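You operate a simulated robot arm through the tools that you are given. There is no shell and no other tool. Be economical: measure what you need, move in short steps, check, and stop when the job is done.

You are at the controls of a simulated robot arm. One attempt, no reset.

Task
Move the tray to the green mat, brush the nest clean and slide it in.
Fine: use the blue brush and put it back. Set down upright: blue brush. What is to be rubbed or washed off counts as gone when no trace of it is left.

The check looks at the end state, three seconds after you hand in, the way a careful person would. Anything else that was tipped, shoved, dropped, spilled or broken makes it a failure.

Robot
A 7-joint arm with a two-finger parallel gripper, fixed in place. Base frame: the origin is at the foot of the arm, x ahead of it, y to its left, z up; the work surface is at about z = 860. Units: mm, rad, N and s.
With the tool pointing down near the work surface it reaches from about 300 to 700 mm from the base axis. Its first joint turns from -1.152 to 1.152 rad. Payload 1.57 kg.
The TCP is the grasp point between the finger pads, 30 mm short of the fingertips. In the tool frame z runs along the fingers and y along their closing line. The gripper opens to 110 mm. The fingers are 24 mm wide and 12 mm thick; the gripper's body (48 by 112 mm) begins 78 mm behind the TCP.
Orientation is told as [roll, pitch, yaw] about the base's x, y, z axes, in that order, counted from this pose: with the fingers straight down and closing along the base's y, the tool's x points along the base's -x, its y along +y and its z along -z.

Tools
- The arm moves only by the tool play_rows. Its argument "deltas" is a list of rows, each a list of 2 entries, a list of its own where there are three numbers: the shift along the tool's x, y, z in units of 25 mm (1.0 is 25 mm), then the turn, a rotation vector about the tool's x, y, z in units of 4 degrees (1.0 is 4 degrees). In form: [[[dx, dy, dz], [rx, ry, rz]], ...]. A call has 1 to 10 rows; each row shifts and turns the commanded pose from where the row before left it, along the tool's axes as they then stand. "grip" is the gripper command, from -1 (shut) to 1 (fully open), values between in proportion, set as the call begins (left out, the last holds). A call with a number of a shift or a turn outside -1 to 1 is refused whole. A row lasts 0.2 s, in which the tool goes at most 50 mm and 0.15 rad; a call with a longer step from one row to the next is refused whole, and so is a gripper value outside its range. Where a pose cannot be reached the arm comes as near as it can. A force on the tool above 60 N (or 10 N above the force at the start of the call, whichever is more), or a blocked arm, ends the call early, and 0.2 s more pass. Each finger travels about 108 mm/s and halts on what it meets, pressing with about 20 N; the grip force reading is that of the motor and also rises with nothing between the fingers. The clock runs only during rows and for 0.2 s after the last one: add rows that do not move to give the fingers time. The reply holds the time, the measured pose of the TCP, the force on the tool along the base axes, the opening and the grip force, in the units named above and with some noise, with the torque about the TCP (base axes, N m) and any sound that the robot's microphone picked up, and new pictures: "pictures" is both (left out), scene, wrist or none.
- Cameras (640 x 400 px; columns grow to the right, rows downward): "scene" is fixed at [175.6, -395.1, 1411.9]; the picture's right is [0.71, -0.71, 0.00], its down [-0.35, -0.35, -0.87] and it looks along [0.61, 0.62, -0.49] (base axes); focal length 364 px, centre (320, 200). "wrist" rides on the gripper at [70, 16, -141] in the tool frame; the picture's right is [-0.23, 0.97, 0.00], its down [-0.86, -0.20, -0.48] and it looks along [-0.47, -0.11, 0.88] (tool axes); focal length 222 px, centre (320, 200). There is no depth. A picture from a camera that has moved, and an enlarged one, comes with that camera's place and axes in the base frame and with its lens.
- zoom(camera, box): a new picture of the part [left, top, right, bottom] of that camera's present view, enlarged. The clock stands still meanwhile.
- hand_in(): hands the job in; it is judged then, once.

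Go step by step. Nothing tells you positions but the pictures and the camera data: compare them with the known pose of the tool, close in by small moves and look again before you grip or let go. The budget is 120 turns and 200 pictures, counting those below and the enlarged ones. Unless the task says otherwise, let go and move clear before handing in, and close with one line.

The tools are called after "Call:" as name(argument=value, ...) on one line, values as JSON. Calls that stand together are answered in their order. play_rows: Moves the arm, as the interface text tells. Its arguments: {"type":"object","properties":{"deltas":{"type":"array","items":{"type":"array"}},"grip":{"type":"number"},"pictures":{"type":"string","enum":["both","scene","wrist","none"]}},"required":["deltas"]} The other tools are called the same way: zoom (camera, box) takes an enlarged picture of a part of a camera's view; hand_in () hands the job in.

At the start:

```text
time: 0.0
position: [351.1, 225.2, 1169.1]
orientation: [-0.001, 0.0, 0.0]
force: [-0.7, 0.5, -0.2]
torque: [0.01, -0.02, -0.03]
grip_width: 110.1
grasp_force: 0.0
```

scene: 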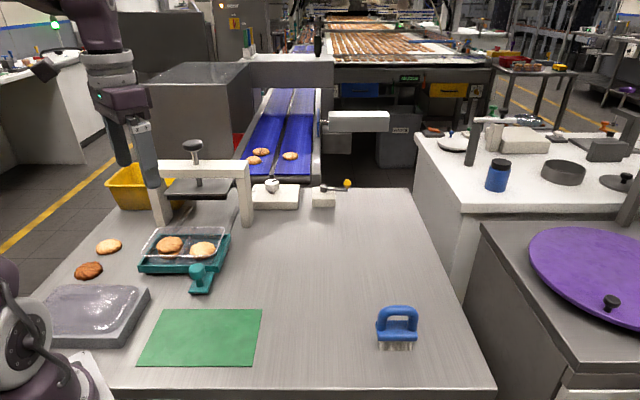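
wrist: 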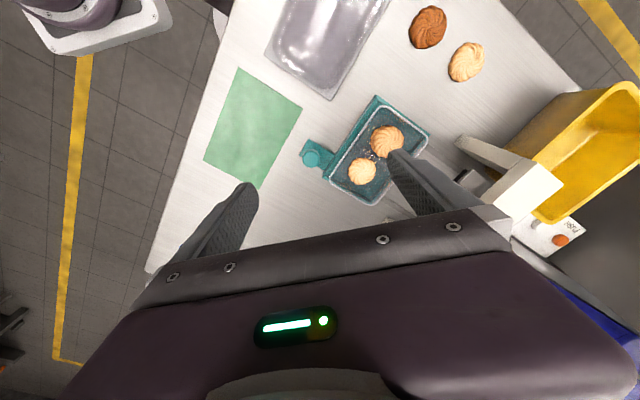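

I see a clear tray with two cookies on a teal nest with a handle, in front of a small press; a green mat; and a blue brush. I'll look closer first.

Call:
zoom(camera="scene", box=[120, 130, 280, 310])

Call:
zoom(camera="scene", box=[340, 280, 460, 370])

Call:
zoom(camera="wrist", box=[280, 80, 480, 220])

Call:
zoom(camera="scene", box=[240, 160, 370, 230])

```text
2.22 times, centred on (200, 220) of scene
camera zoom: at [175.6, -395.1, 1411.9], right [0.71, -0.71, 0.0], down [-0.35, -0.35, -0.87], along [0.61, 0.62, -0.49], focal length 808 px, centre (587, 156)
```

zoom: 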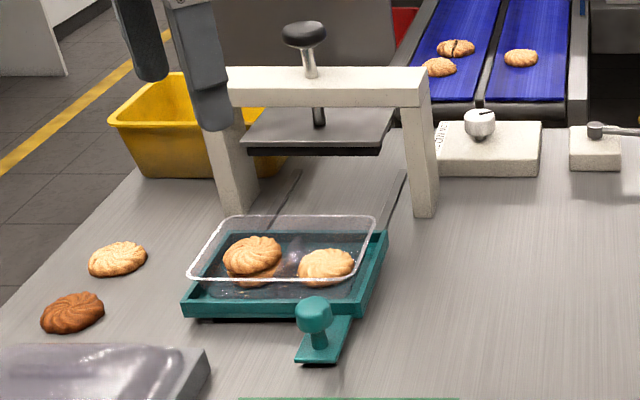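

```text
4.44 times, centred on (400, 325) of scene
camera zoom: at [175.6, -395.1, 1411.9], right [0.71, -0.71, 0.0], down [-0.35, -0.35, -0.87], along [0.61, 0.62, -0.49], focal length 1616 px, centre (-36, -356)
```

zoom: 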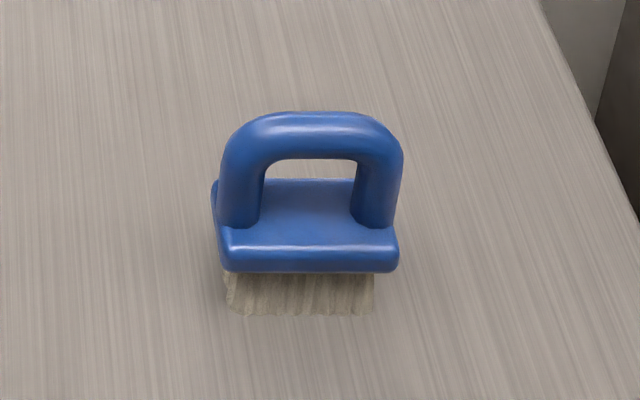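

```text
2.86 times, centred on (380, 150) of wrist
camera zoom: at [282.2, 241.0, 1309.5], right [0.23, 0.97, 0.0], down [0.86, -0.2, 0.48], along [0.47, -0.11, -0.88], focal length 635 px, centre (149, 343)
```

zoom: 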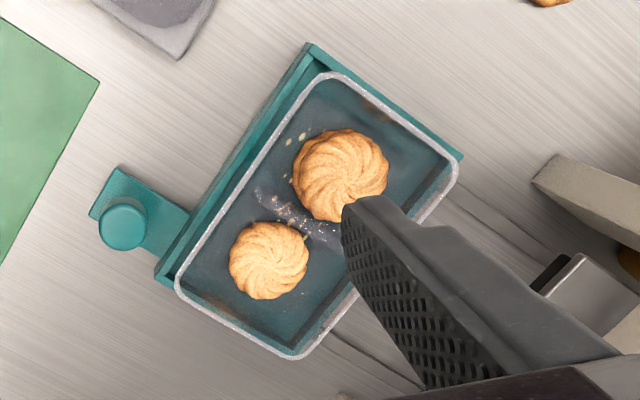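

```text
4.92 times, centred on (305, 195) of scene
camera zoom: at [175.6, -395.1, 1411.9], right [0.71, -0.71, 0.0], down [-0.35, -0.35, -0.87], along [0.61, 0.62, -0.49], focal length 1790 px, centre (394, 225)
```

zoom: 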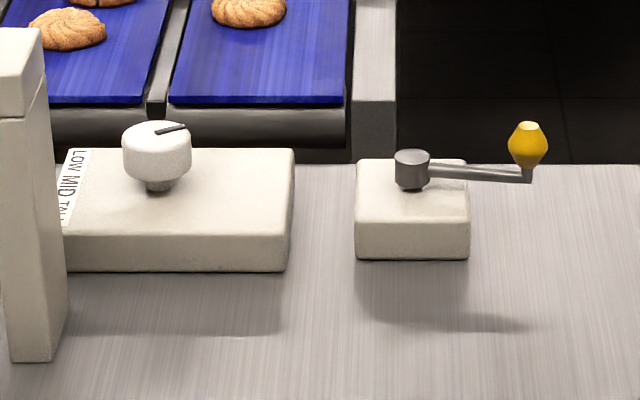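

The layout is square to a 45° line: the tray rim sits near (435, 310) at z≈918. I'll turn the tool 45° so the fingers close across its short side.

Call:
play_rows(deltas=[[[0, 0, 0], [0, 0, 1]], [[0, 0, 0], [0, 0, 1]], [[0, 0, 0], [0, 0, 1]], [[0, 0, 0], [0, 0, 1]], [[0, 0, 0], [0, 0, 1]], [[0, 0, 0], [0, 0, 1]], [[0, 0, 0], [0, 0, 1]], [[0, 0, 0], [0, 0, 1]], [[0, 0, 0], [0, 0, 1]], [[0, 0, 0], [0, 0, 1]]], grip=1, pictures="none")

Call:
play_rows(deltas=[[[0, 0, 0], [0, 0, 1]], [[0, 0, 0], [0, 0, 0.25]], [[0, 0, 0], [0, 0, 0]]], pictures="wrist")

```text
time: 2.2
position: [352.2, 225.3, 1167.5]
orientation: [0.0, -0.001, -0.697]
force: [-0.9, 0.0, 0.5]
torque: [-0.02, -0.05, 0.01]
grip_width: 110.2
grasp_force: 0.1
```

```text
time: 3.0
position: [352.0, 224.2, 1167.0]
orientation: [0.0, 0.0, -0.785]
force: [-1.0, -0.2, 0.4]
torque: [0.02, -0.03, 0.0]
grip_width: 110.2
grasp_force: 0.0
camera wrist: at [313.8, 285.3, 1309.2], right [0.85, 0.53, 0.0], down [0.46, -0.75, 0.48], along [0.25, -0.41, -0.88], focal length 222 px, centre (320, 200)
```

wrist: 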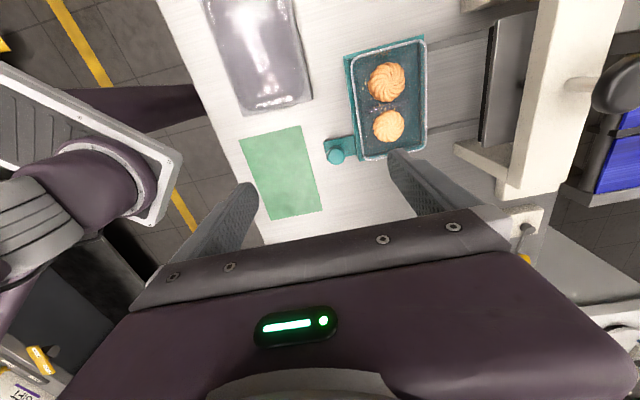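

Turned. Moving over the tray, staying high.

Call:
play_rows(deltas=[[[0, 1, 0], [0, 0, 0]], [[0.1, 1, 0], [0, 0, 0]], [[0, 1, 1], [0, 0, 0]], [[0, 1, 1], [0, 0, 0]], [[0, 0.78, 1], [0, 0, 0]], [[0, 0, 1], [0, 0, 0]], [[0, 0, 0], [0, 0, 0]]], pictures="both")

```text
time: 4.6
position: [435.5, 312.3, 1067.2]
orientation: [0.0, 0.001, -0.782]
force: [0.7, -0.6, 0.2]
torque: [0.01, 0.0, 0.0]
grip_width: 110.1
grasp_force: 0.0
camera wrist: at [396.5, 371.2, 1209.0], right [0.85, 0.53, 0.0], down [0.46, -0.75, 0.48], along [0.25, -0.41, -0.88], focal length 222 px, centre (320, 200)
```

scene: 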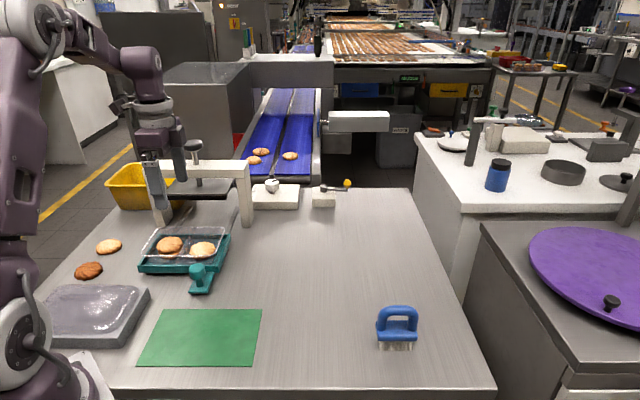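
wrist: 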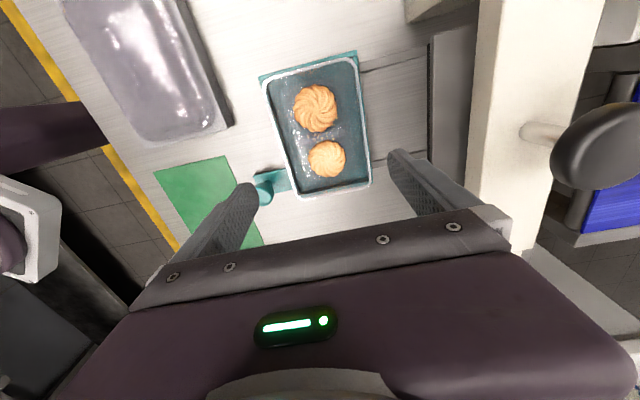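

Call:
zoom(camera="wrist", box=[230, 40, 430, 220])

```text
2.22 times, centred on (330, 130) of wrist
camera zoom: at [396.5, 371.2, 1209.0], right [0.85, 0.53, 0.0], down [0.46, -0.75, 0.48], along [0.25, -0.41, -0.88], focal length 494 px, centre (298, 356)
```

zoom: 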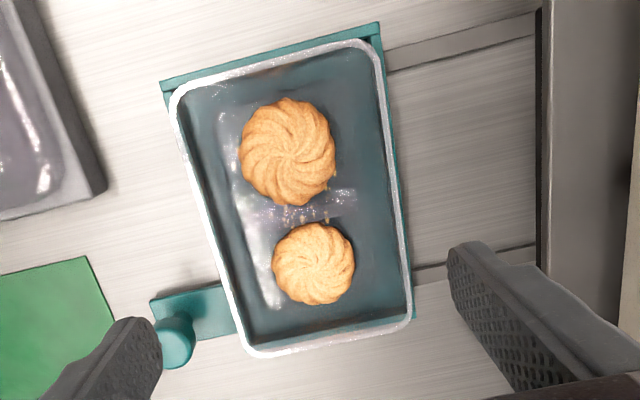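

The tray rim is about 106 mm wide, so the 110 mm opening is tight. I'll centre and lower to just above the rim, then look.

Call:
play_rows(deltas=[[[0, 0.14, 0.9], [0, 0, 0]], [[0, 0, 0.9], [0, 0, 0]], [[0, 0, 0.8], [0, 0, 0]], [[0, 0, 0.8], [0, 0, 0]], [[0, 0, 0.5], [0, 0, 0]], [[0, 0, 0], [0, 0, 0]], [[0, 0, 0], [0, 0, 0]]], pictures="both")

Call:
zoom(camera="scene", box=[110, 160, 270, 300])

Call:
zoom(camera="wrist", box=[180, 60, 500, 260])

```text
time: 6.2
position: [437.7, 311.7, 970.2]
orientation: [0.0, 0.0, -0.785]
force: [-0.3, 0.6, -0.3]
torque: [0.02, 0.0, -0.02]
grip_width: 110.2
grasp_force: 0.1
camera wrist: at [399.6, 373.3, 1112.0], right [0.85, 0.53, 0.0], down [0.46, -0.75, 0.48], along [0.25, -0.41, -0.88], focal length 222 px, centre (320, 200)
```

scene: 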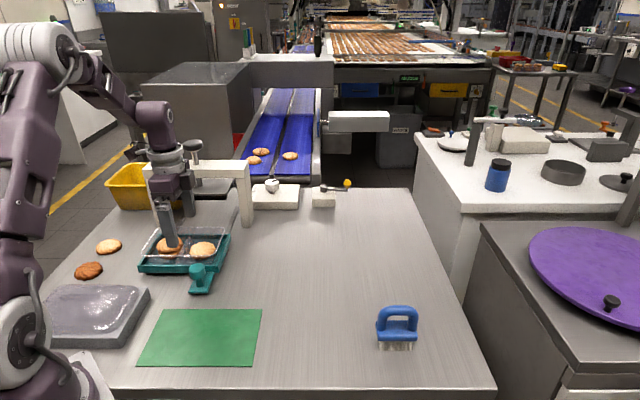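
wrist: 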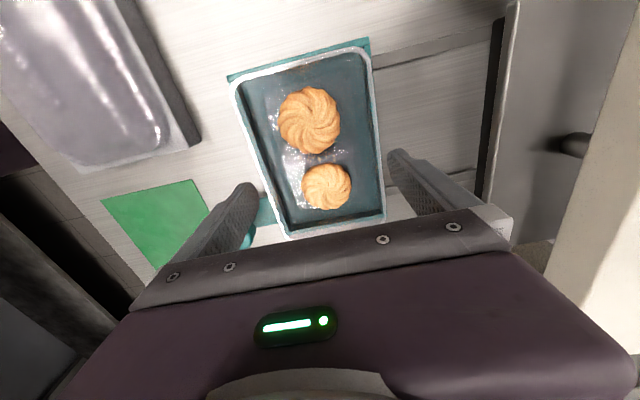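

```text
2.86 times, centred on (190, 230) of scene
camera zoom: at [175.6, -395.1, 1411.9], right [0.71, -0.71, 0.0], down [-0.35, -0.35, -0.87], along [0.61, 0.62, -0.49], focal length 1039 px, centre (691, 114)
```

zoom: 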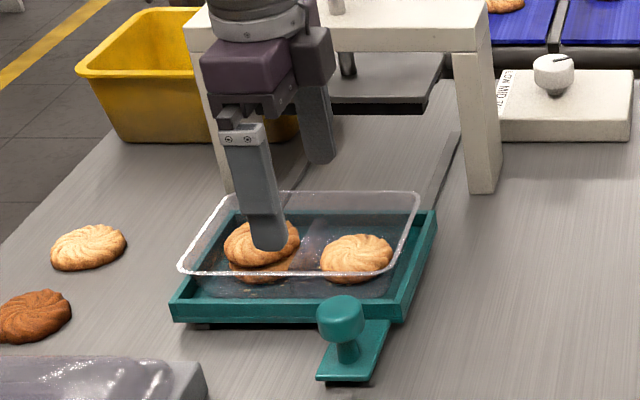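

```text
2.00 times, centred on (340, 160) of wrist
camera zoom: at [399.6, 373.3, 1112.0], right [0.85, 0.53, 0.0], down [0.46, -0.75, 0.48], along [0.25, -0.41, -0.88], focal length 444 px, centre (280, 280)
```

zoom: 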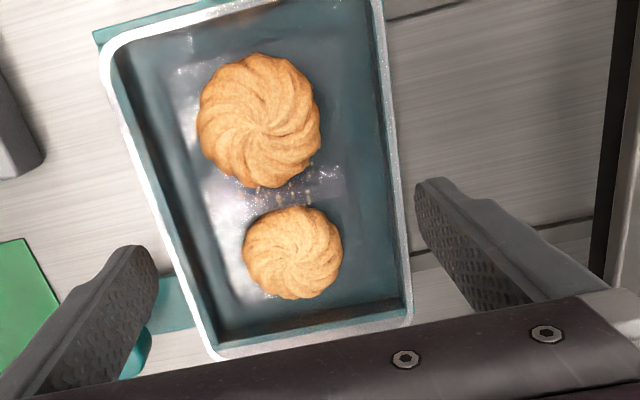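

The tips straddle the rim with about 2 mm on each side. Lowering slowly around it.

Call:
play_rows(deltas=[[[0, 0.03, 0.4], [0, 0, 0]], [[0, 0, 0.4], [0, 0, 0]], [[0, 0, 0.3], [0, 0, 0]], [[0, 0, 0], [0, 0, 0]]], pictures="wrist")

Call:
zoom(camera="scene", box=[130, 200, 250, 290])

```text
time: 7.2
position: [436.8, 314.2, 943.9]
orientation: [-0.001, 0.002, -0.785]
force: [-1.5, 0.3, 5.1]
torque: [-0.2, 0.2, 0.01]
grip_width: 109.9
grasp_force: 0.1
camera wrist: at [399.5, 374.0, 1085.3], right [0.85, 0.53, 0.0], down [0.46, -0.75, 0.48], along [0.25, -0.41, -0.88], focal length 222 px, centre (320, 200)
```

wrist: 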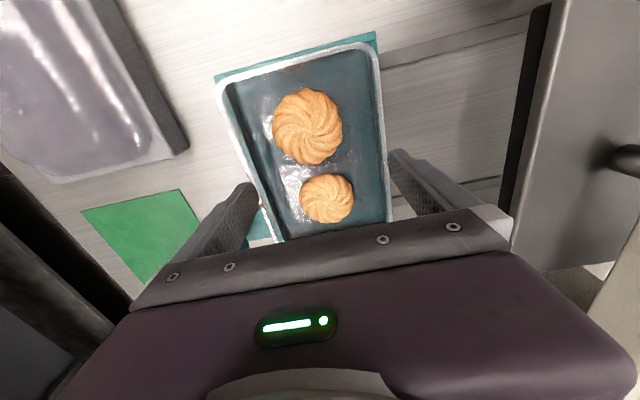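

```text
4.44 times, centred on (190, 245) of scene
camera zoom: at [175.5, -395.2, 1411.9], right [0.71, -0.71, 0.0], down [-0.35, -0.35, -0.87], along [0.61, 0.62, -0.49], focal length 1616 px, centre (898, 0)
```

zoom: 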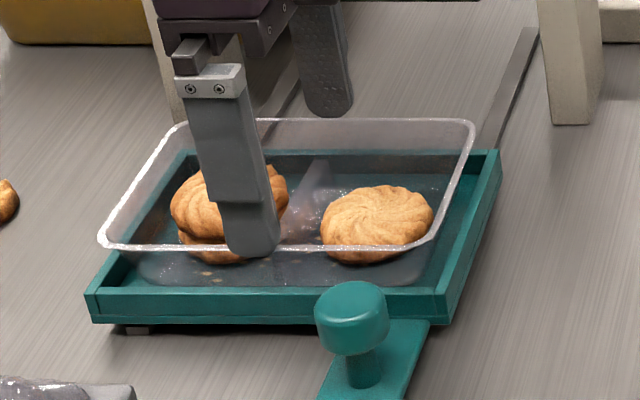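

The front finger is touching the rim (5 N, torque points to that side). I'll lift a little, shift 2.5 mm outward and 8 mm sideways, and try again.

Call:
play_rows(deltas=[[[0, 0, -0.3], [0, 0, 0]], [[-0.32, -0.1, 0], [0, 0, 0]], [[0, 0, 0.15], [0, 0, 0]], [[0, 0, 0.15], [0, 0, 0]], [[0, 0, 0], [0, 0, 0]]], pictures="none")

Call:
play_rows(deltas=[[[0, 0, 0.1], [0, 0, 0]], [[0, 0, 0], [0, 0, 0]]], pictures="none")

```text
time: 8.4
position: [441.0, 307.6, 943.3]
orientation: [0.0, 0.0, -0.783]
force: [2.5, 0.3, 8.8]
torque: [0.42, -0.36, -0.01]
grip_width: 109.8
grasp_force: 0.1
```

```text
time: 9.0
position: [440.5, 307.6, 940.5]
orientation: [0.0, -0.001, -0.785]
force: [-1.0, 0.6, 0.1]
torque: [0.03, 0.03, -0.03]
grip_width: 109.9
grasp_force: 0.1
```

Call:
zoom(camera="scene", box=[130, 200, 250, 290])

Call:
zoom(camera="wrist", box=[180, 20, 460, 260])

```text
4.44 times, centred on (190, 245) of scene
camera zoom: at [175.6, -395.1, 1411.9], right [0.71, -0.71, 0.0], down [-0.35, -0.35, -0.87], along [0.61, 0.62, -0.49], focal length 1616 px, centre (898, 0)
```

zoom: 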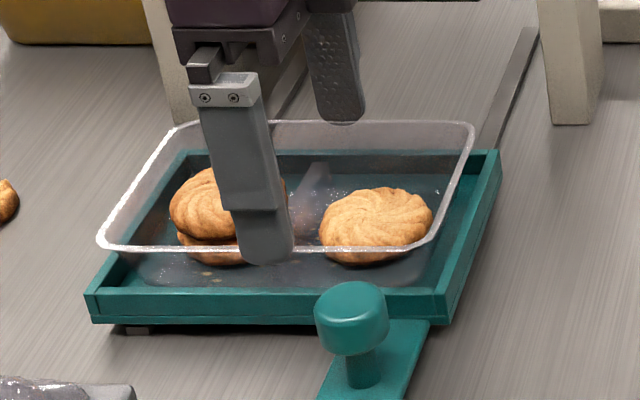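

```text
1.67 times, centred on (320, 140) of wrist
camera zoom: at [402.9, 367.8, 1082.0], right [0.85, 0.53, 0.0], down [0.46, -0.75, 0.48], along [0.25, -0.41, -0.88], focal length 370 px, centre (320, 300)
```

zoom: 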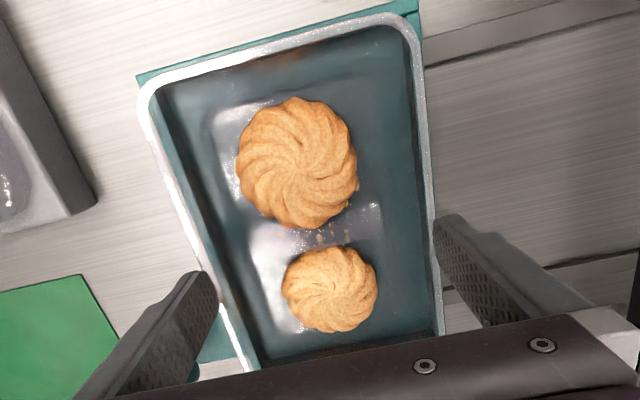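

Both fingers now appear outside the rim with no load. Lowering further.

Call:
play_rows(deltas=[[[0, 0, 0.15], [0, 0, 0]], [[0, 0, 0.15], [0, 0, 0]], [[0, 0, 0.15], [0, 0, 0]], [[0, 0, 0], [0, 0, 0]]], pictures="none")

Call:
zoom(camera="scene", box=[130, 200, 250, 290])

```text
time: 10.0
position: [440.5, 307.3, 928.2]
orientation: [-0.001, 0.0, -0.782]
force: [1.1, -1.1, -0.1]
torque: [0.01, 0.03, 0.0]
grip_width: 110.0
grasp_force: 0.0
```

```text
4.44 times, centred on (190, 245) of scene
camera zoom: at [175.6, -395.1, 1411.9], right [0.71, -0.71, 0.0], down [-0.35, -0.35, -0.87], along [0.61, 0.62, -0.49], focal length 1616 px, centre (898, 0)
```

zoom: 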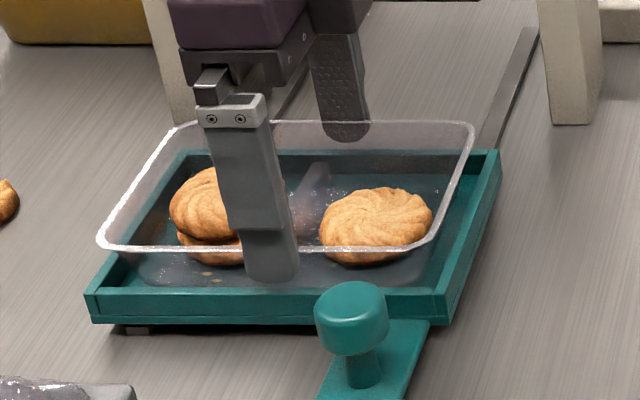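

Both fingers are past the rim (the far one shows through the clear wall). Closing.

Call:
play_rows(deltas=[[[0, 0, 0], [0, 0, 0]], [[0, 0, 0], [0, 0, 0]], [[0, 0, 0], [0, 0, 0]], [[0, 0, 0], [0, 0, 0]]], grip=0.7, pictures="scene")

Call:
zoom(camera="scene", box=[130, 200, 250, 290])

```text
time: 11.0
position: [441.9, 307.5, 929.0]
orientation: [0.0, 0.0, -0.784]
force: [-0.3, 0.1, -0.7]
torque: [0.0, 0.0, 0.0]
grip_width: 106.3
grasp_force: 19.8
```

scene: 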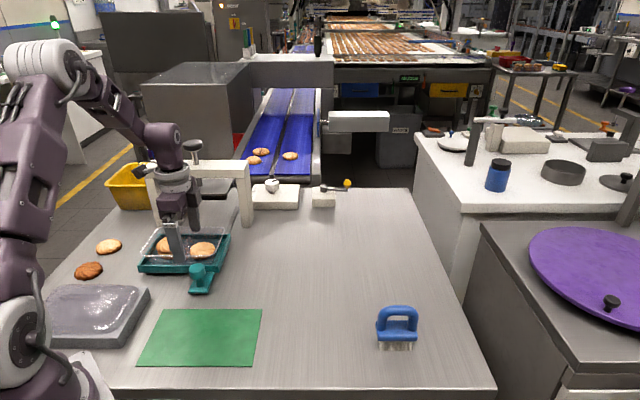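

```text
4.44 times, centred on (190, 245) of scene
camera zoom: at [175.6, -395.1, 1411.9], right [0.71, -0.71, 0.0], down [-0.35, -0.35, -0.87], along [0.61, 0.62, -0.49], focal length 1616 px, centre (898, 0)
```

zoom: 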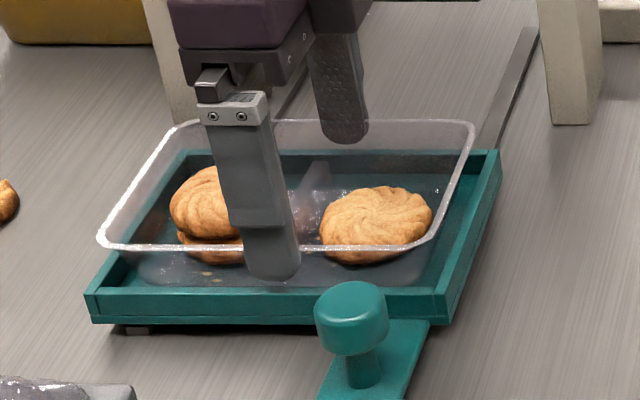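

Gripped at 106.3 mm with 20 N. Lifting slowly and checking that it hangs level.

Call:
play_rows(deltas=[[[0, 0, -0.2], [0, 0, 0]], [[0, 0, -0.3], [0, 0, 0]], [[0, 0, -0.4], [0, 0, 0]], [[0, 0, -0.5], [0, 0, 0]], [[0, 0, 0], [0, 0, 0]]], pictures="none")

Call:
zoom(camera="scene", box=[120, 180, 260, 290])

```text
time: 12.2
position: [441.5, 307.4, 962.3]
orientation: [0.001, 0.0, -0.785]
force: [-0.5, 0.7, -0.1]
torque: [0.0, 0.01, -0.04]
grip_width: 93.6
grasp_force: 0.1
```

```text
3.64 times, centred on (190, 235) of scene
camera zoom: at [175.6, -395.1, 1411.9], right [0.71, -0.71, 0.0], down [-0.35, -0.35, -0.87], along [0.61, 0.62, -0.49], focal length 1322 px, centre (793, 73)
```

zoom: 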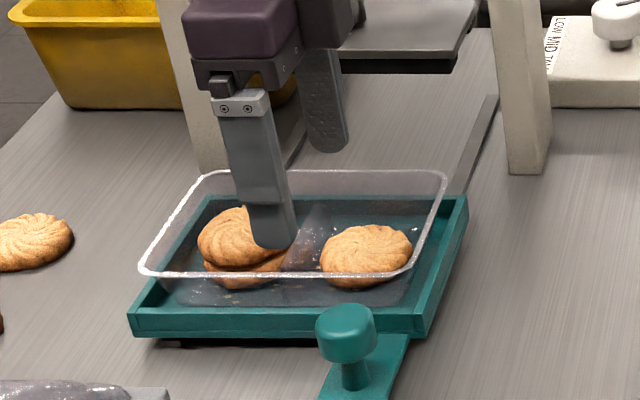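

The tray slipped out and stayed in place in the nest. I'll reopen, go a bit deeper, grip with a full close command, and lift in very small steps watching the force.

Call:
play_rows(deltas=[[[0, 0, 0], [0, 0, 0]], [[0, 0, 0.4], [0, 0, 0]], [[0, 0, 0.3], [0, 0, 0]], [[0, 0, 0.3], [0, 0, 0]], [[0, 0, 0.3], [0, 0, 0]], [[0, 0, 0.25], [0, 0, 0]], [[0, 0, 0], [0, 0, 0]]], grip=1, pictures="none")

Call:
zoom(camera="scene", box=[130, 200, 250, 290])

```text
time: 13.8
position: [441.4, 307.7, 925.1]
orientation: [0.0, 0.0, -0.783]
force: [0.4, 0.6, -0.2]
torque: [-0.02, -0.02, 0.01]
grip_width: 110.1
grasp_force: 0.2
```

```text
4.44 times, centred on (190, 245) of scene
camera zoom: at [175.6, -395.1, 1411.9], right [0.71, -0.71, 0.0], down [-0.35, -0.35, -0.87], along [0.61, 0.62, -0.49], focal length 1616 px, centre (898, 0)
```

zoom: 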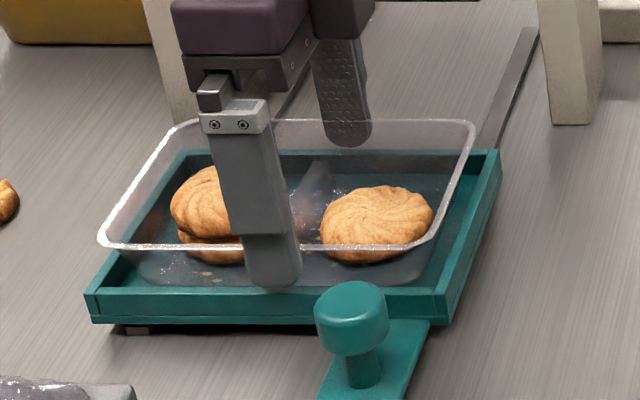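

Call:
play_rows(deltas=[[[-0.15, 0, 0], [0, 0, 0]], [[0, 0, 0.06], [0, 0, 0]], [[0, 0, 0], [0, 0, 0]]], pictures="none")

Call:
play_rows(deltas=[[[0, 0, 0], [0, 0, 0]], [[0, 0, 0], [0, 0, 0]], [[0, 0, 0], [0, 0, 0]], [[0, 0, 0], [0, 0, 0]]], grip=0.4, pictures="none")

Call:
play_rows(deltas=[[[0, 0, -0.1], [0, 0, 0]], [[0, 0, 0], [0, 0, 0]]], pictures="none")

Call:
play_rows(deltas=[[[0, 0, -0.1], [0, 0, 0]], [[0, 0, 0], [0, 0, 0]]], pictures="none")

Call:
zoom(camera="scene", box=[130, 200, 250, 290])

```text
time: 14.6
position: [444.8, 304.4, 923.8]
orientation: [0.001, 0.001, -0.784]
force: [0.1, 0.7, 0.4]
torque: [0.05, 0.01, -0.02]
grip_width: 110.0
grasp_force: 0.1
```

```text
time: 15.6
position: [445.0, 303.7, 923.8]
orientation: [0.0, 0.0, -0.786]
force: [0.4, 0.2, 0.4]
torque: [0.0, 0.02, 0.02]
grip_width: 106.7
grasp_force: 20.4
```

```text
time: 16.2
position: [443.7, 304.0, 925.4]
orientation: [0.001, 0.0, -0.786]
force: [0.6, 0.4, -0.5]
torque: [-0.01, -0.02, -0.01]
grip_width: 106.5
grasp_force: 19.6
```

```text
time: 16.8
position: [444.6, 304.7, 927.6]
orientation: [0.0, 0.0, -0.785]
force: [-0.1, 0.0, -0.5]
torque: [-0.03, 0.02, 0.02]
grip_width: 106.4
grasp_force: 20.5
```

```text
4.44 times, centred on (190, 245) of scene
camera zoom: at [175.6, -395.1, 1411.9], right [0.71, -0.71, 0.0], down [-0.35, -0.35, -0.87], along [0.61, 0.62, -0.49], focal length 1616 px, centre (898, 0)
```

zoom: 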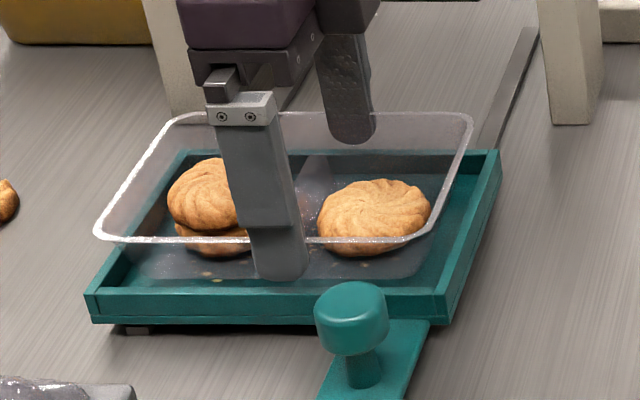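

The tray is rising with the fingers now. Continuing gently.

Call:
play_rows(deltas=[[[0, 0, -0.1], [0, 0, 0]], [[0, 0, -0.1], [0, 0, 0]], [[0, 0, -0.1], [0, 0, 0]], [[0, 0, -0.1], [0, 0, 0]], [[0, 0, 0], [0, 0, 0]]], pictures="none")

Call:
zoom(camera="scene", box=[130, 200, 250, 290])

```text
time: 18.0
position: [444.0, 304.7, 939.4]
orientation: [0.001, 0.0, -0.785]
force: [-1.5, 0.1, -0.9]
torque: [-0.03, 0.01, 0.02]
grip_width: 106.4
grasp_force: 19.8
```

```text
4.44 times, centred on (190, 245) of scene
camera zoom: at [175.6, -395.1, 1411.9], right [0.71, -0.71, 0.0], down [-0.35, -0.35, -0.87], along [0.61, 0.62, -0.49], focal length 1616 px, centre (898, 0)
```

zoom: 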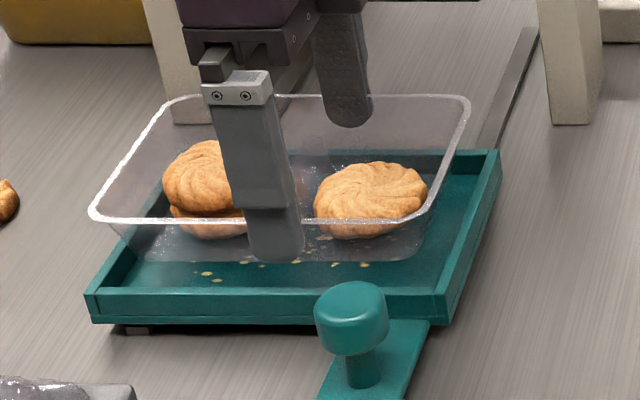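

Hanging level, light, and holding. Crumbs are visible in the nest. Raising further.

Call:
play_rows(deltas=[[[0, 0, -0.15], [0, 0, 0]], [[0, 0, -0.2], [0, 0, 0]], [[0, 0, -0.25], [0, 0, 0]], [[0, 0, -0.3], [0, 0, 0]], [[0, 0, -0.3], [0, 0, 0]], [[0, 0, -0.3], [0, 0, 0]], [[0, 0, -0.3], [0, 0, 0]], [[0, 0, -0.3], [0, 0, 0]], [[0, 0, -0.2], [0, 0, 0]], [[0, 0, 0], [0, 0, 0]]], pictures="scene")

```text
time: 20.2
position: [443.8, 304.1, 996.1]
orientation: [0.001, 0.0, -0.783]
force: [0.5, 0.0, -0.9]
torque: [-0.06, 0.0, -0.01]
grip_width: 106.6
grasp_force: 20.3
```

scene: 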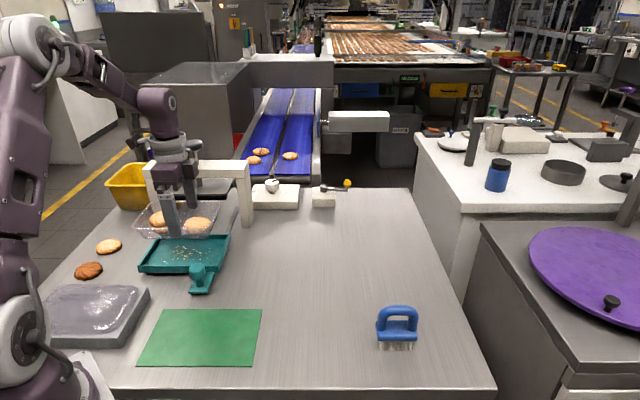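

Now carry it to the mat centre (s≈189, w≈311), smoothly.

Call:
play_rows(deltas=[[[0, 0, -0.3], [0, 0, 0]], [[0, 0, -0.3], [0, 0, 0]], [[-0.1, -0.2, 0], [0, 0, 0]], [[-0.2, -0.5, 0], [0, 0, 0]], [[-0.3, -0.7, 0], [0, 0, 0]], [[-0.3, -0.7, 0], [0, 0, 0]], [[-0.3, -0.7, 0], [0, 0, 0]], [[-0.3, -0.7, 0], [0, 0, 0]], [[-0.3, -0.5, 0], [0, 0, 0]], [[-0.1, -0.2, 0], [0, 0, 0]]], pictures="scene")

Call:
play_rows(deltas=[[[-0.1, -0.2, 0], [0, 0, 0]], [[-0.2, -0.5, 0], [0, 0, 0]], [[-0.3, -0.7, 0], [0, 0, 0]], [[-0.3, -0.7, 0], [0, 0, 0]], [[-0.3, -0.7, 0], [0, 0, 0]], [[-0.3, -0.7, 0], [0, 0, 0]], [[-0.2, -0.5, 0], [0, 0, 0]], [[0, -0.4, 0], [0, 0, 0]], [[0, -0.1, 0], [0, 0, 0]], [[0, 0, 0], [0, 0, 0]]], pictures="both")

```text
time: 22.4
position: [403.4, 196.7, 1010.3]
orientation: [0.0, 0.001, -0.784]
force: [-0.1, 0.4, -0.4]
torque: [-0.01, 0.01, 0.01]
grip_width: 106.7
grasp_force: 19.8
```

scene: 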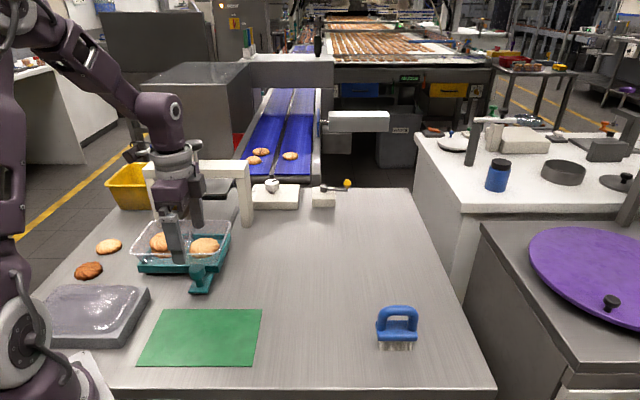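

```text
time: 24.6
position: [354.6, 87.1, 1009.5]
orientation: [-0.001, 0.0, -0.783]
force: [-0.2, -0.2, -0.2]
torque: [0.02, -0.01, 0.0]
grip_width: 106.3
grasp_force: 20.2
camera wrist: at [316.4, 146.8, 1152.5], right [0.85, 0.53, 0.0], down [0.46, -0.75, 0.48], along [0.25, -0.41, -0.88], focal length 222 px, centre (320, 200)
```

scene: 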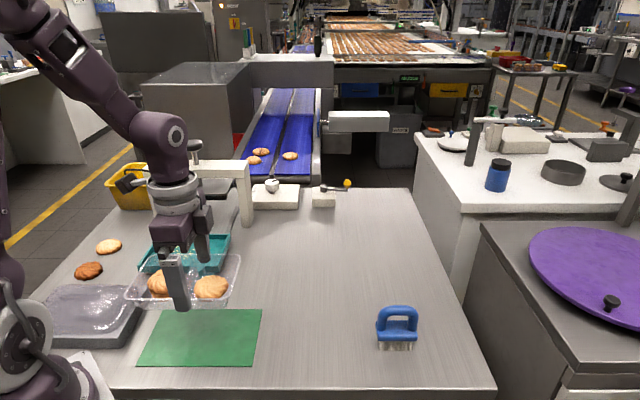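
wrist: 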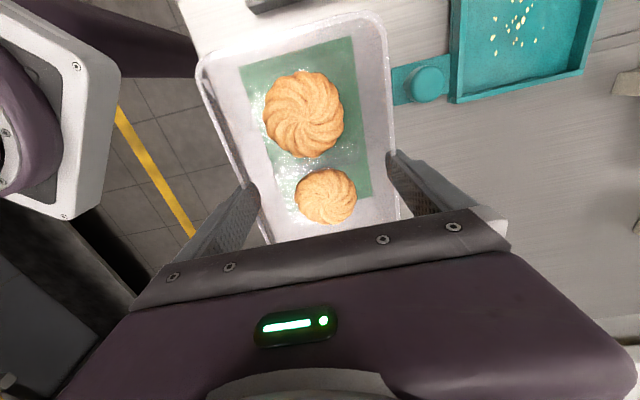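

Over the mat, roughly centred. A small correction, then lower.

Call:
play_rows(deltas=[[[0, -0.15, 0.2], [0, 0, 0]], [[0, 0, 0.4], [0, 0, 0]], [[0, 0, 0.5], [0, 0, 0]], [[0, 0, 0.5], [0, 0, 0]], [[0, 0, 0.5], [0, 0, 0]], [[0, 0, 0.4], [0, 0, 0]], [[0, 0, 0.3], [0, 0, 0]], [[0, 0, 0.2], [0, 0, 0]], [[0, 0, 0], [0, 0, 0]]], pictures="none")

Call:
zoom(camera="scene", box=[110, 240, 290, 380])

```text
time: 26.6
position: [351.6, 85.0, 936.6]
orientation: [-0.001, -0.002, -0.784]
force: [-0.2, 0.0, -0.2]
torque: [-0.02, 0.0, 0.03]
grip_width: 106.4
grasp_force: 20.0
```

```text
2.86 times, centred on (200, 310) of scene
camera zoom: at [175.6, -395.1, 1411.9], right [0.71, -0.71, 0.0], down [-0.35, -0.35, -0.87], along [0.61, 0.62, -0.49], focal length 1039 px, centre (663, -114)
```

zoom: 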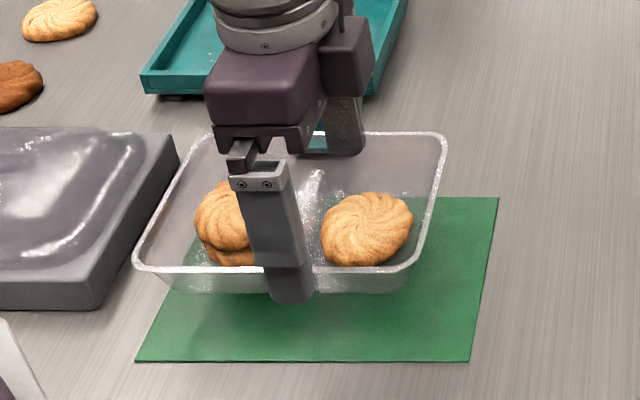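

Tray is about 7 mm left of mat centre; correcting and lowering by touch.

Call:
play_rows(deltas=[[[-0.25, 0, 0.1], [0, 0, 0]], [[0, 0, 0.2], [0, 0, 0]], [[0, 0, 0.15], [0, 0, 0]], [[0, 0, 0], [0, 0, 0]]], pictures="none")

Call:
zoom(camera="scene", box=[110, 240, 290, 380])

```text
time: 27.6
position: [357.4, 80.3, 925.1]
orientation: [0.001, 0.0, -0.785]
force: [-0.4, -0.5, -0.6]
torque: [0.0, -0.01, 0.01]
grip_width: 106.6
grasp_force: 19.9
```

```text
2.86 times, centred on (200, 310) of scene
camera zoom: at [175.6, -395.1, 1411.9], right [0.71, -0.71, 0.0], down [-0.35, -0.35, -0.87], along [0.61, 0.62, -0.49], focal length 1039 px, centre (663, -114)
```

zoom: 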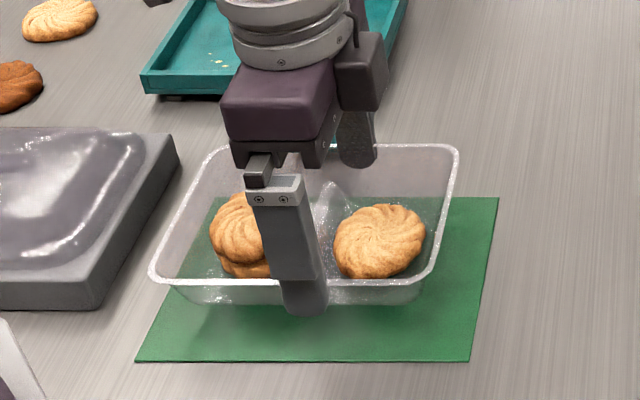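

Call:
play_rows(deltas=[[[0, 0, 0.15], [0, 0, 0]], [[0, 0, 0.15], [0, 0, 0]], [[0, 0, 0], [0, 0, 0]]], pictures="none")

Call:
play_rows(deltas=[[[0, 0, 0.1], [0, 0, 0]], [[0, 0, 0], [0, 0, 0]]], pictures="none")

Call:
zoom(camera="scene", box=[110, 240, 290, 380])

```text
time: 28.4
position: [357.9, 81.4, 917.4]
orientation: [-0.001, -0.001, -0.785]
force: [0.2, -0.3, -0.5]
torque: [0.0, 0.01, 0.03]
grip_width: 106.3
grasp_force: 20.0
```

```text
time: 29.0
position: [355.9, 81.2, 914.9]
orientation: [0.0, 0.0, -0.785]
force: [0.5, -0.4, 0.8]
torque: [-0.02, -0.03, 0.02]
grip_width: 106.6
grasp_force: 20.3
```

```text
2.86 times, centred on (200, 310) of scene
camera zoom: at [175.6, -395.1, 1411.9], right [0.71, -0.71, 0.0], down [-0.35, -0.35, -0.87], along [0.61, 0.62, -0.49], focal length 1039 px, centre (663, -114)
```

zoom: 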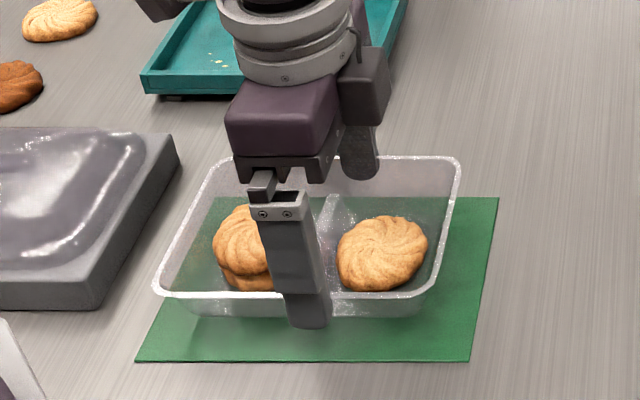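

Call:
play_rows(deltas=[[[0, 0, 0.05], [0, 0, 0]], [[0, 0, 0], [0, 0, 0]]], pictures="none")

Call:
play_rows(deltas=[[[0, 0, 0.05], [0, 0, 0]], [[0, 0, 0], [0, 0, 0]]], pictures="none")

Call:
zoom(camera="scene", box=[110, 240, 290, 380])

```text
time: 29.6
position: [357.1, 80.4, 912.9]
orientation: [0.0, 0.0, -0.786]
force: [-0.2, -0.8, -0.7]
torque: [0.01, -0.02, -0.02]
grip_width: 106.6
grasp_force: 20.4
```

```text
time: 30.2
position: [357.1, 78.3, 911.8]
orientation: [0.001, 0.0, -0.785]
force: [-0.2, -0.6, -0.6]
torque: [-0.05, -0.03, -0.02]
grip_width: 106.1
grasp_force: 20.0
```

```text
2.86 times, centred on (200, 310) of scene
camera zoom: at [175.6, -395.1, 1411.9], right [0.71, -0.71, 0.0], down [-0.35, -0.35, -0.87], along [0.61, 0.62, -0.49], focal length 1039 px, centre (663, -114)
```

zoom: 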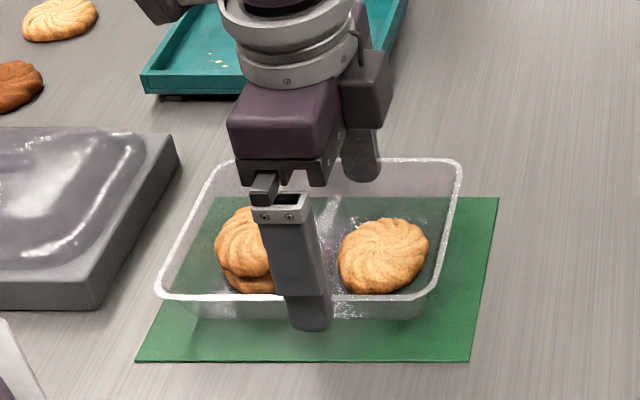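

Call:
play_rows(deltas=[[[0, 0, 0.1], [0, 0, 0]], [[0, 0, 0], [0, 0, 0]]], pictures="none")

Call:
play_rows(deltas=[[[0, 0, 0.1], [0, 0, 0]], [[0, 0, 0], [0, 0, 0]]], pictures="none")

Call:
play_rows(deltas=[[[0, 0, 0.1], [0, 0, 0]], [[0, 0, 0], [0, 0, 0]]], pictures="none")

Call:
zoom(camera="scene", box=[110, 240, 290, 380])

```text
time: 30.8
position: [356.7, 79.4, 909.3]
orientation: [-0.001, -0.001, -0.786]
force: [-0.4, -0.6, -0.5]
torque: [0.03, -0.01, 0.0]
grip_width: 106.6
grasp_force: 19.7
```

```text
time: 31.4
position: [356.4, 80.7, 907.0]
orientation: [0.002, 0.0, -0.785]
force: [0.5, -3.6, 16.4]
torque: [-0.1, 0.02, 0.21]
grip_width: 106.3
grasp_force: 20.0
```

```text
time: 32.0
position: [356.2, 80.4, 905.1]
orientation: [-0.001, 0.001, -0.786]
force: [-1.2, 3.8, 13.0]
torque: [0.14, -0.02, -0.07]
grip_width: 106.5
grasp_force: 20.1
```

```text
2.86 times, centred on (200, 310) of scene
camera zoom: at [175.4, -395.1, 1411.9], right [0.71, -0.71, 0.0], down [-0.35, -0.35, -0.87], along [0.61, 0.62, -0.49], focal length 1039 px, centre (663, -114)
```

zoom: 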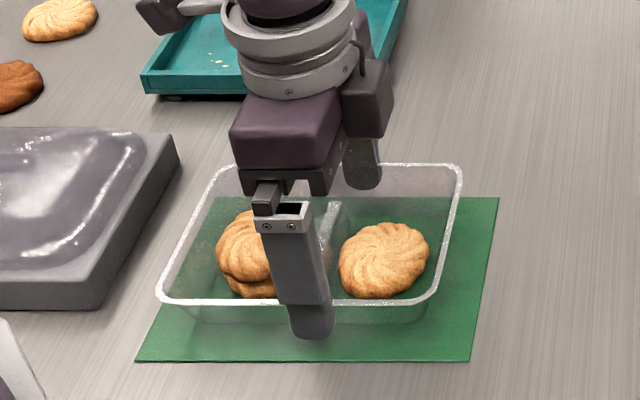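

Contact on the mat. Releasing and rising straight up.

Call:
play_rows(deltas=[[[0, 0, -0.06], [0, 0, 0]], [[0, 0, 0], [0, 0, 0]], [[0, 0, 0], [0, 0, 0]]], grip=1, pictures="none")

Call:
play_rows(deltas=[[[0, 0, -0.2], [0, 0, 0]], [[0, 0, -0.2], [0, 0, 0]], [[0, 0, -0.4], [0, 0, 0]], [[0, 0, -0.6], [0, 0, 0]], [[0, 0, -1], [0, 0, 0]], [[0, 0, -1], [0, 0, 0]], [[0, 0, -1], [0, 0, 0]], [[0, 0, -1], [0, 0, 0]], [[0, 0, -1], [0, 0, 0]], [[0, 0, 0], [0, 0, 0]]], pictures="both")

```text
time: 32.8
position: [356.8, 80.6, 906.7]
orientation: [0.001, -0.001, -0.785]
force: [0.1, -0.1, 0.3]
torque: [0.02, -0.01, -0.01]
grip_width: 109.8
grasp_force: 0.1
```

```text
time: 35.0
position: [356.5, 80.1, 1066.6]
orientation: [0.001, -0.001, -0.786]
force: [0.2, 0.1, -0.4]
torque: [0.0, -0.01, 0.01]
grip_width: 110.0
grasp_force: 0.0
camera wrist: at [318.7, 139.5, 1208.3], right [0.85, 0.53, 0.0], down [0.46, -0.75, 0.48], along [0.25, -0.41, -0.88], focal length 222 px, centre (320, 200)
```

scene: 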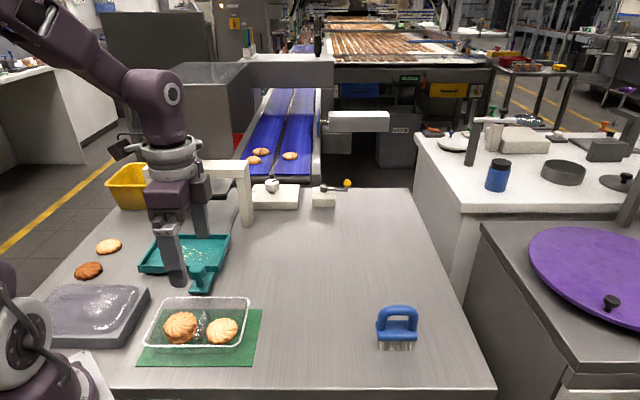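
wrist: 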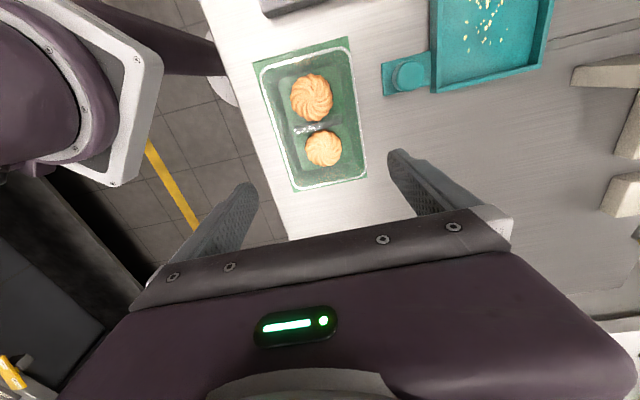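

Tray is on the mat. Let me check it closer and move to above the brush.

Call:
zoom(camera="scene", box=[120, 220, 290, 380])

Call:
play_rows(deltas=[[[-1, 0, 0], [0, 0, 0]], [[-1, 0, 0], [0, 0, 0]], [[-1, 0, 0], [0, 0, 0]], [[-1, 0, 0], [0, 0, 0]], [[-1, 0, 0], [0, 0, 0]], [[-1, 0, 0], [0, 0, 0]], [[-1, 0, 0], [0, 0, 0]], [[-1, 0, 0], [0, 0, 0]], [[-1, 0, 0], [0, 0, 0]], [[-1, 0, 0], [0, 0, 0]]], grip=0.2, pictures="none")

Call:
play_rows(deltas=[[[-1, 0, 0], [0, 0, 0]], [[-1, -0.4, 0], [0, 0, 0]], [[-1, -0.4, 0], [0, 0, 0]], [[-0.6, 0, 0], [0, 0, 0]], [[0, 0, 0], [0, 0, 0]]], pictures="both")

```text
2.50 times, centred on (205, 300) of scene
camera zoom: at [175.6, -395.1, 1411.9], right [0.71, -0.71, 0.0], down [-0.35, -0.35, -0.87], along [0.61, 0.62, -0.49], focal length 909 px, centre (608, -50)
```

zoom: 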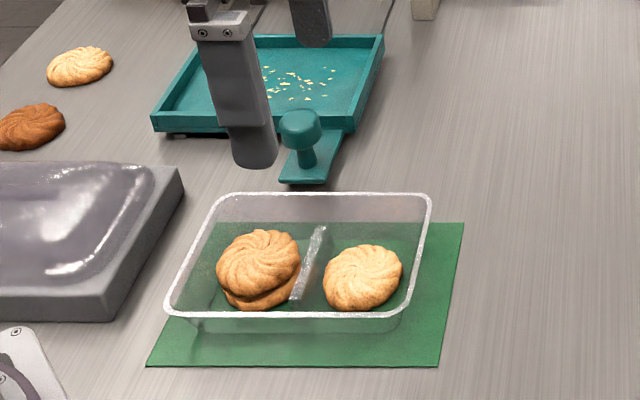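

```text
time: 37.2
position: [532.6, -97.3, 1066.9]
orientation: [-0.003, -0.001, -0.785]
force: [-0.4, 0.6, -0.5]
torque: [-0.01, 0.0, 0.04]
grip_width: 65.9
grasp_force: 0.0
```

```text
time: 38.4
position: [583.2, -174.3, 1066.3]
orientation: [0.0, 0.0, -0.785]
force: [-0.1, -0.6, -0.6]
torque: [-0.01, 0.03, 0.01]
grip_width: 65.9
grasp_force: 0.0
camera wrist: at [544.6, -114.6, 1208.2], right [0.85, 0.53, 0.0], down [0.46, -0.75, 0.48], along [0.25, -0.41, -0.88], focal length 222 px, centre (320, 200)
```

scene: 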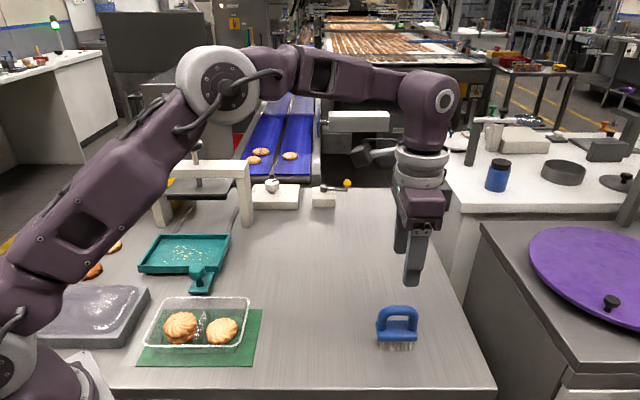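
wrist: 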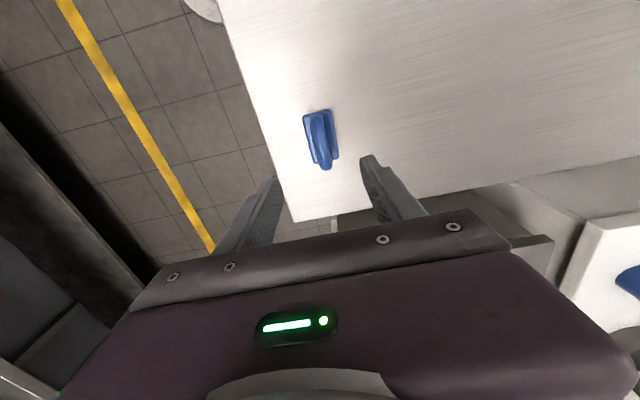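

Call:
zoom(camera="wrist", box=[260, 90, 400, 200])

```text
3.64 times, centred on (330, 145) of wrist
camera zoom: at [544.6, -114.6, 1208.2], right [0.85, 0.53, 0.0], down [0.46, -0.75, 0.48], along [0.25, -0.41, -0.88], focal length 808 px, centre (284, 400)
```

zoom: 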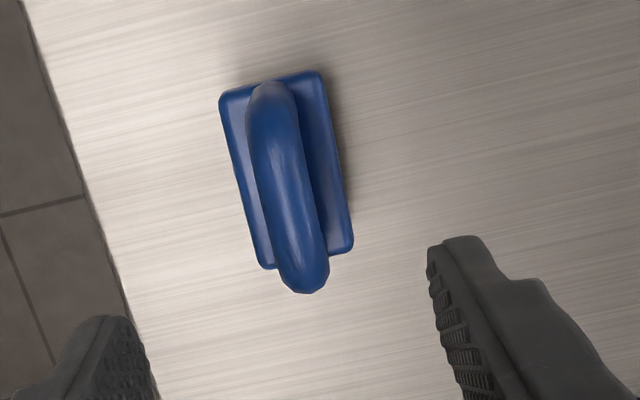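

Brush bar is ~7 mm off in x and 2 mm in y. Correct and lower onto the bar.

Call:
play_rows(deltas=[[[0.3, 0.08, 0.5], [0, 0, 0]], [[0, 0, 1], [0, 0, 0]], [[0, 0, 1], [0, 0, 0]], [[0, 0, 1], [0, 0, 0]], [[0, 0, 0.6], [0, 0, 0]], [[0, 0, 0.3], [0, 0, 0]], [[0, 0, 0], [0, 0, 0]]], pictures="both")

Call:
zoom(camera="scene", box=[340, 260, 460, 360])

```text
time: 40.0
position: [577.0, -166.0, 956.4]
orientation: [0.001, 0.0, -0.787]
force: [-0.7, 0.6, 0.3]
torque: [-0.01, -0.01, 0.01]
grip_width: 65.8
grasp_force: 0.0
camera wrist: at [540.1, -107.1, 1097.4], right [0.85, 0.53, 0.0], down [0.46, -0.75, 0.48], along [0.25, -0.41, -0.88], focal length 222 px, centre (320, 200)
```

scene: 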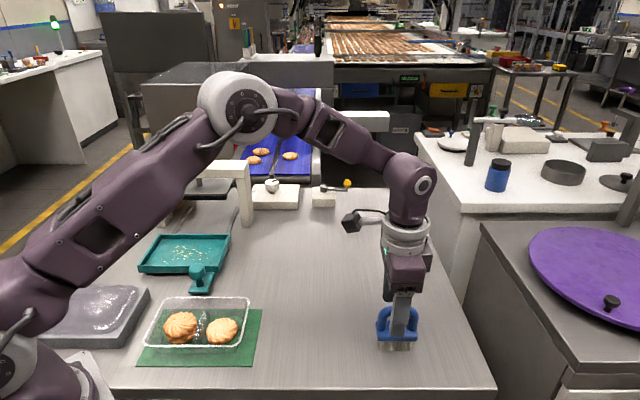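
wrist: 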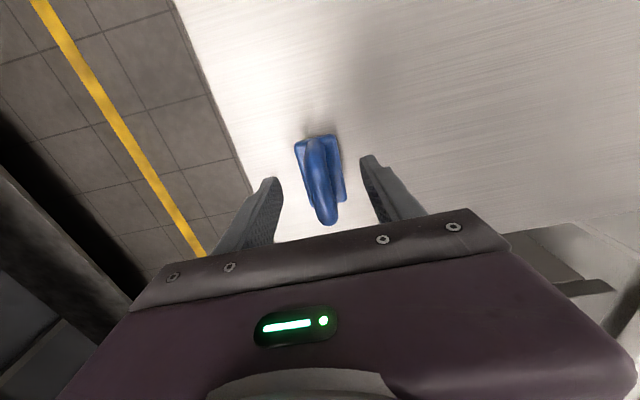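

```text
4.00 times, centred on (400, 310) of scene
camera zoom: at [175.6, -395.1, 1411.9], right [0.71, -0.71, 0.0], down [-0.35, -0.35, -0.87], along [0.61, 0.62, -0.49], focal length 1454 px, centre (0, -240)
```

zoom: 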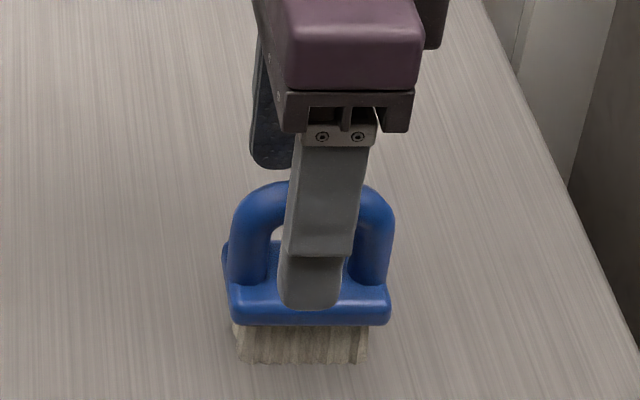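

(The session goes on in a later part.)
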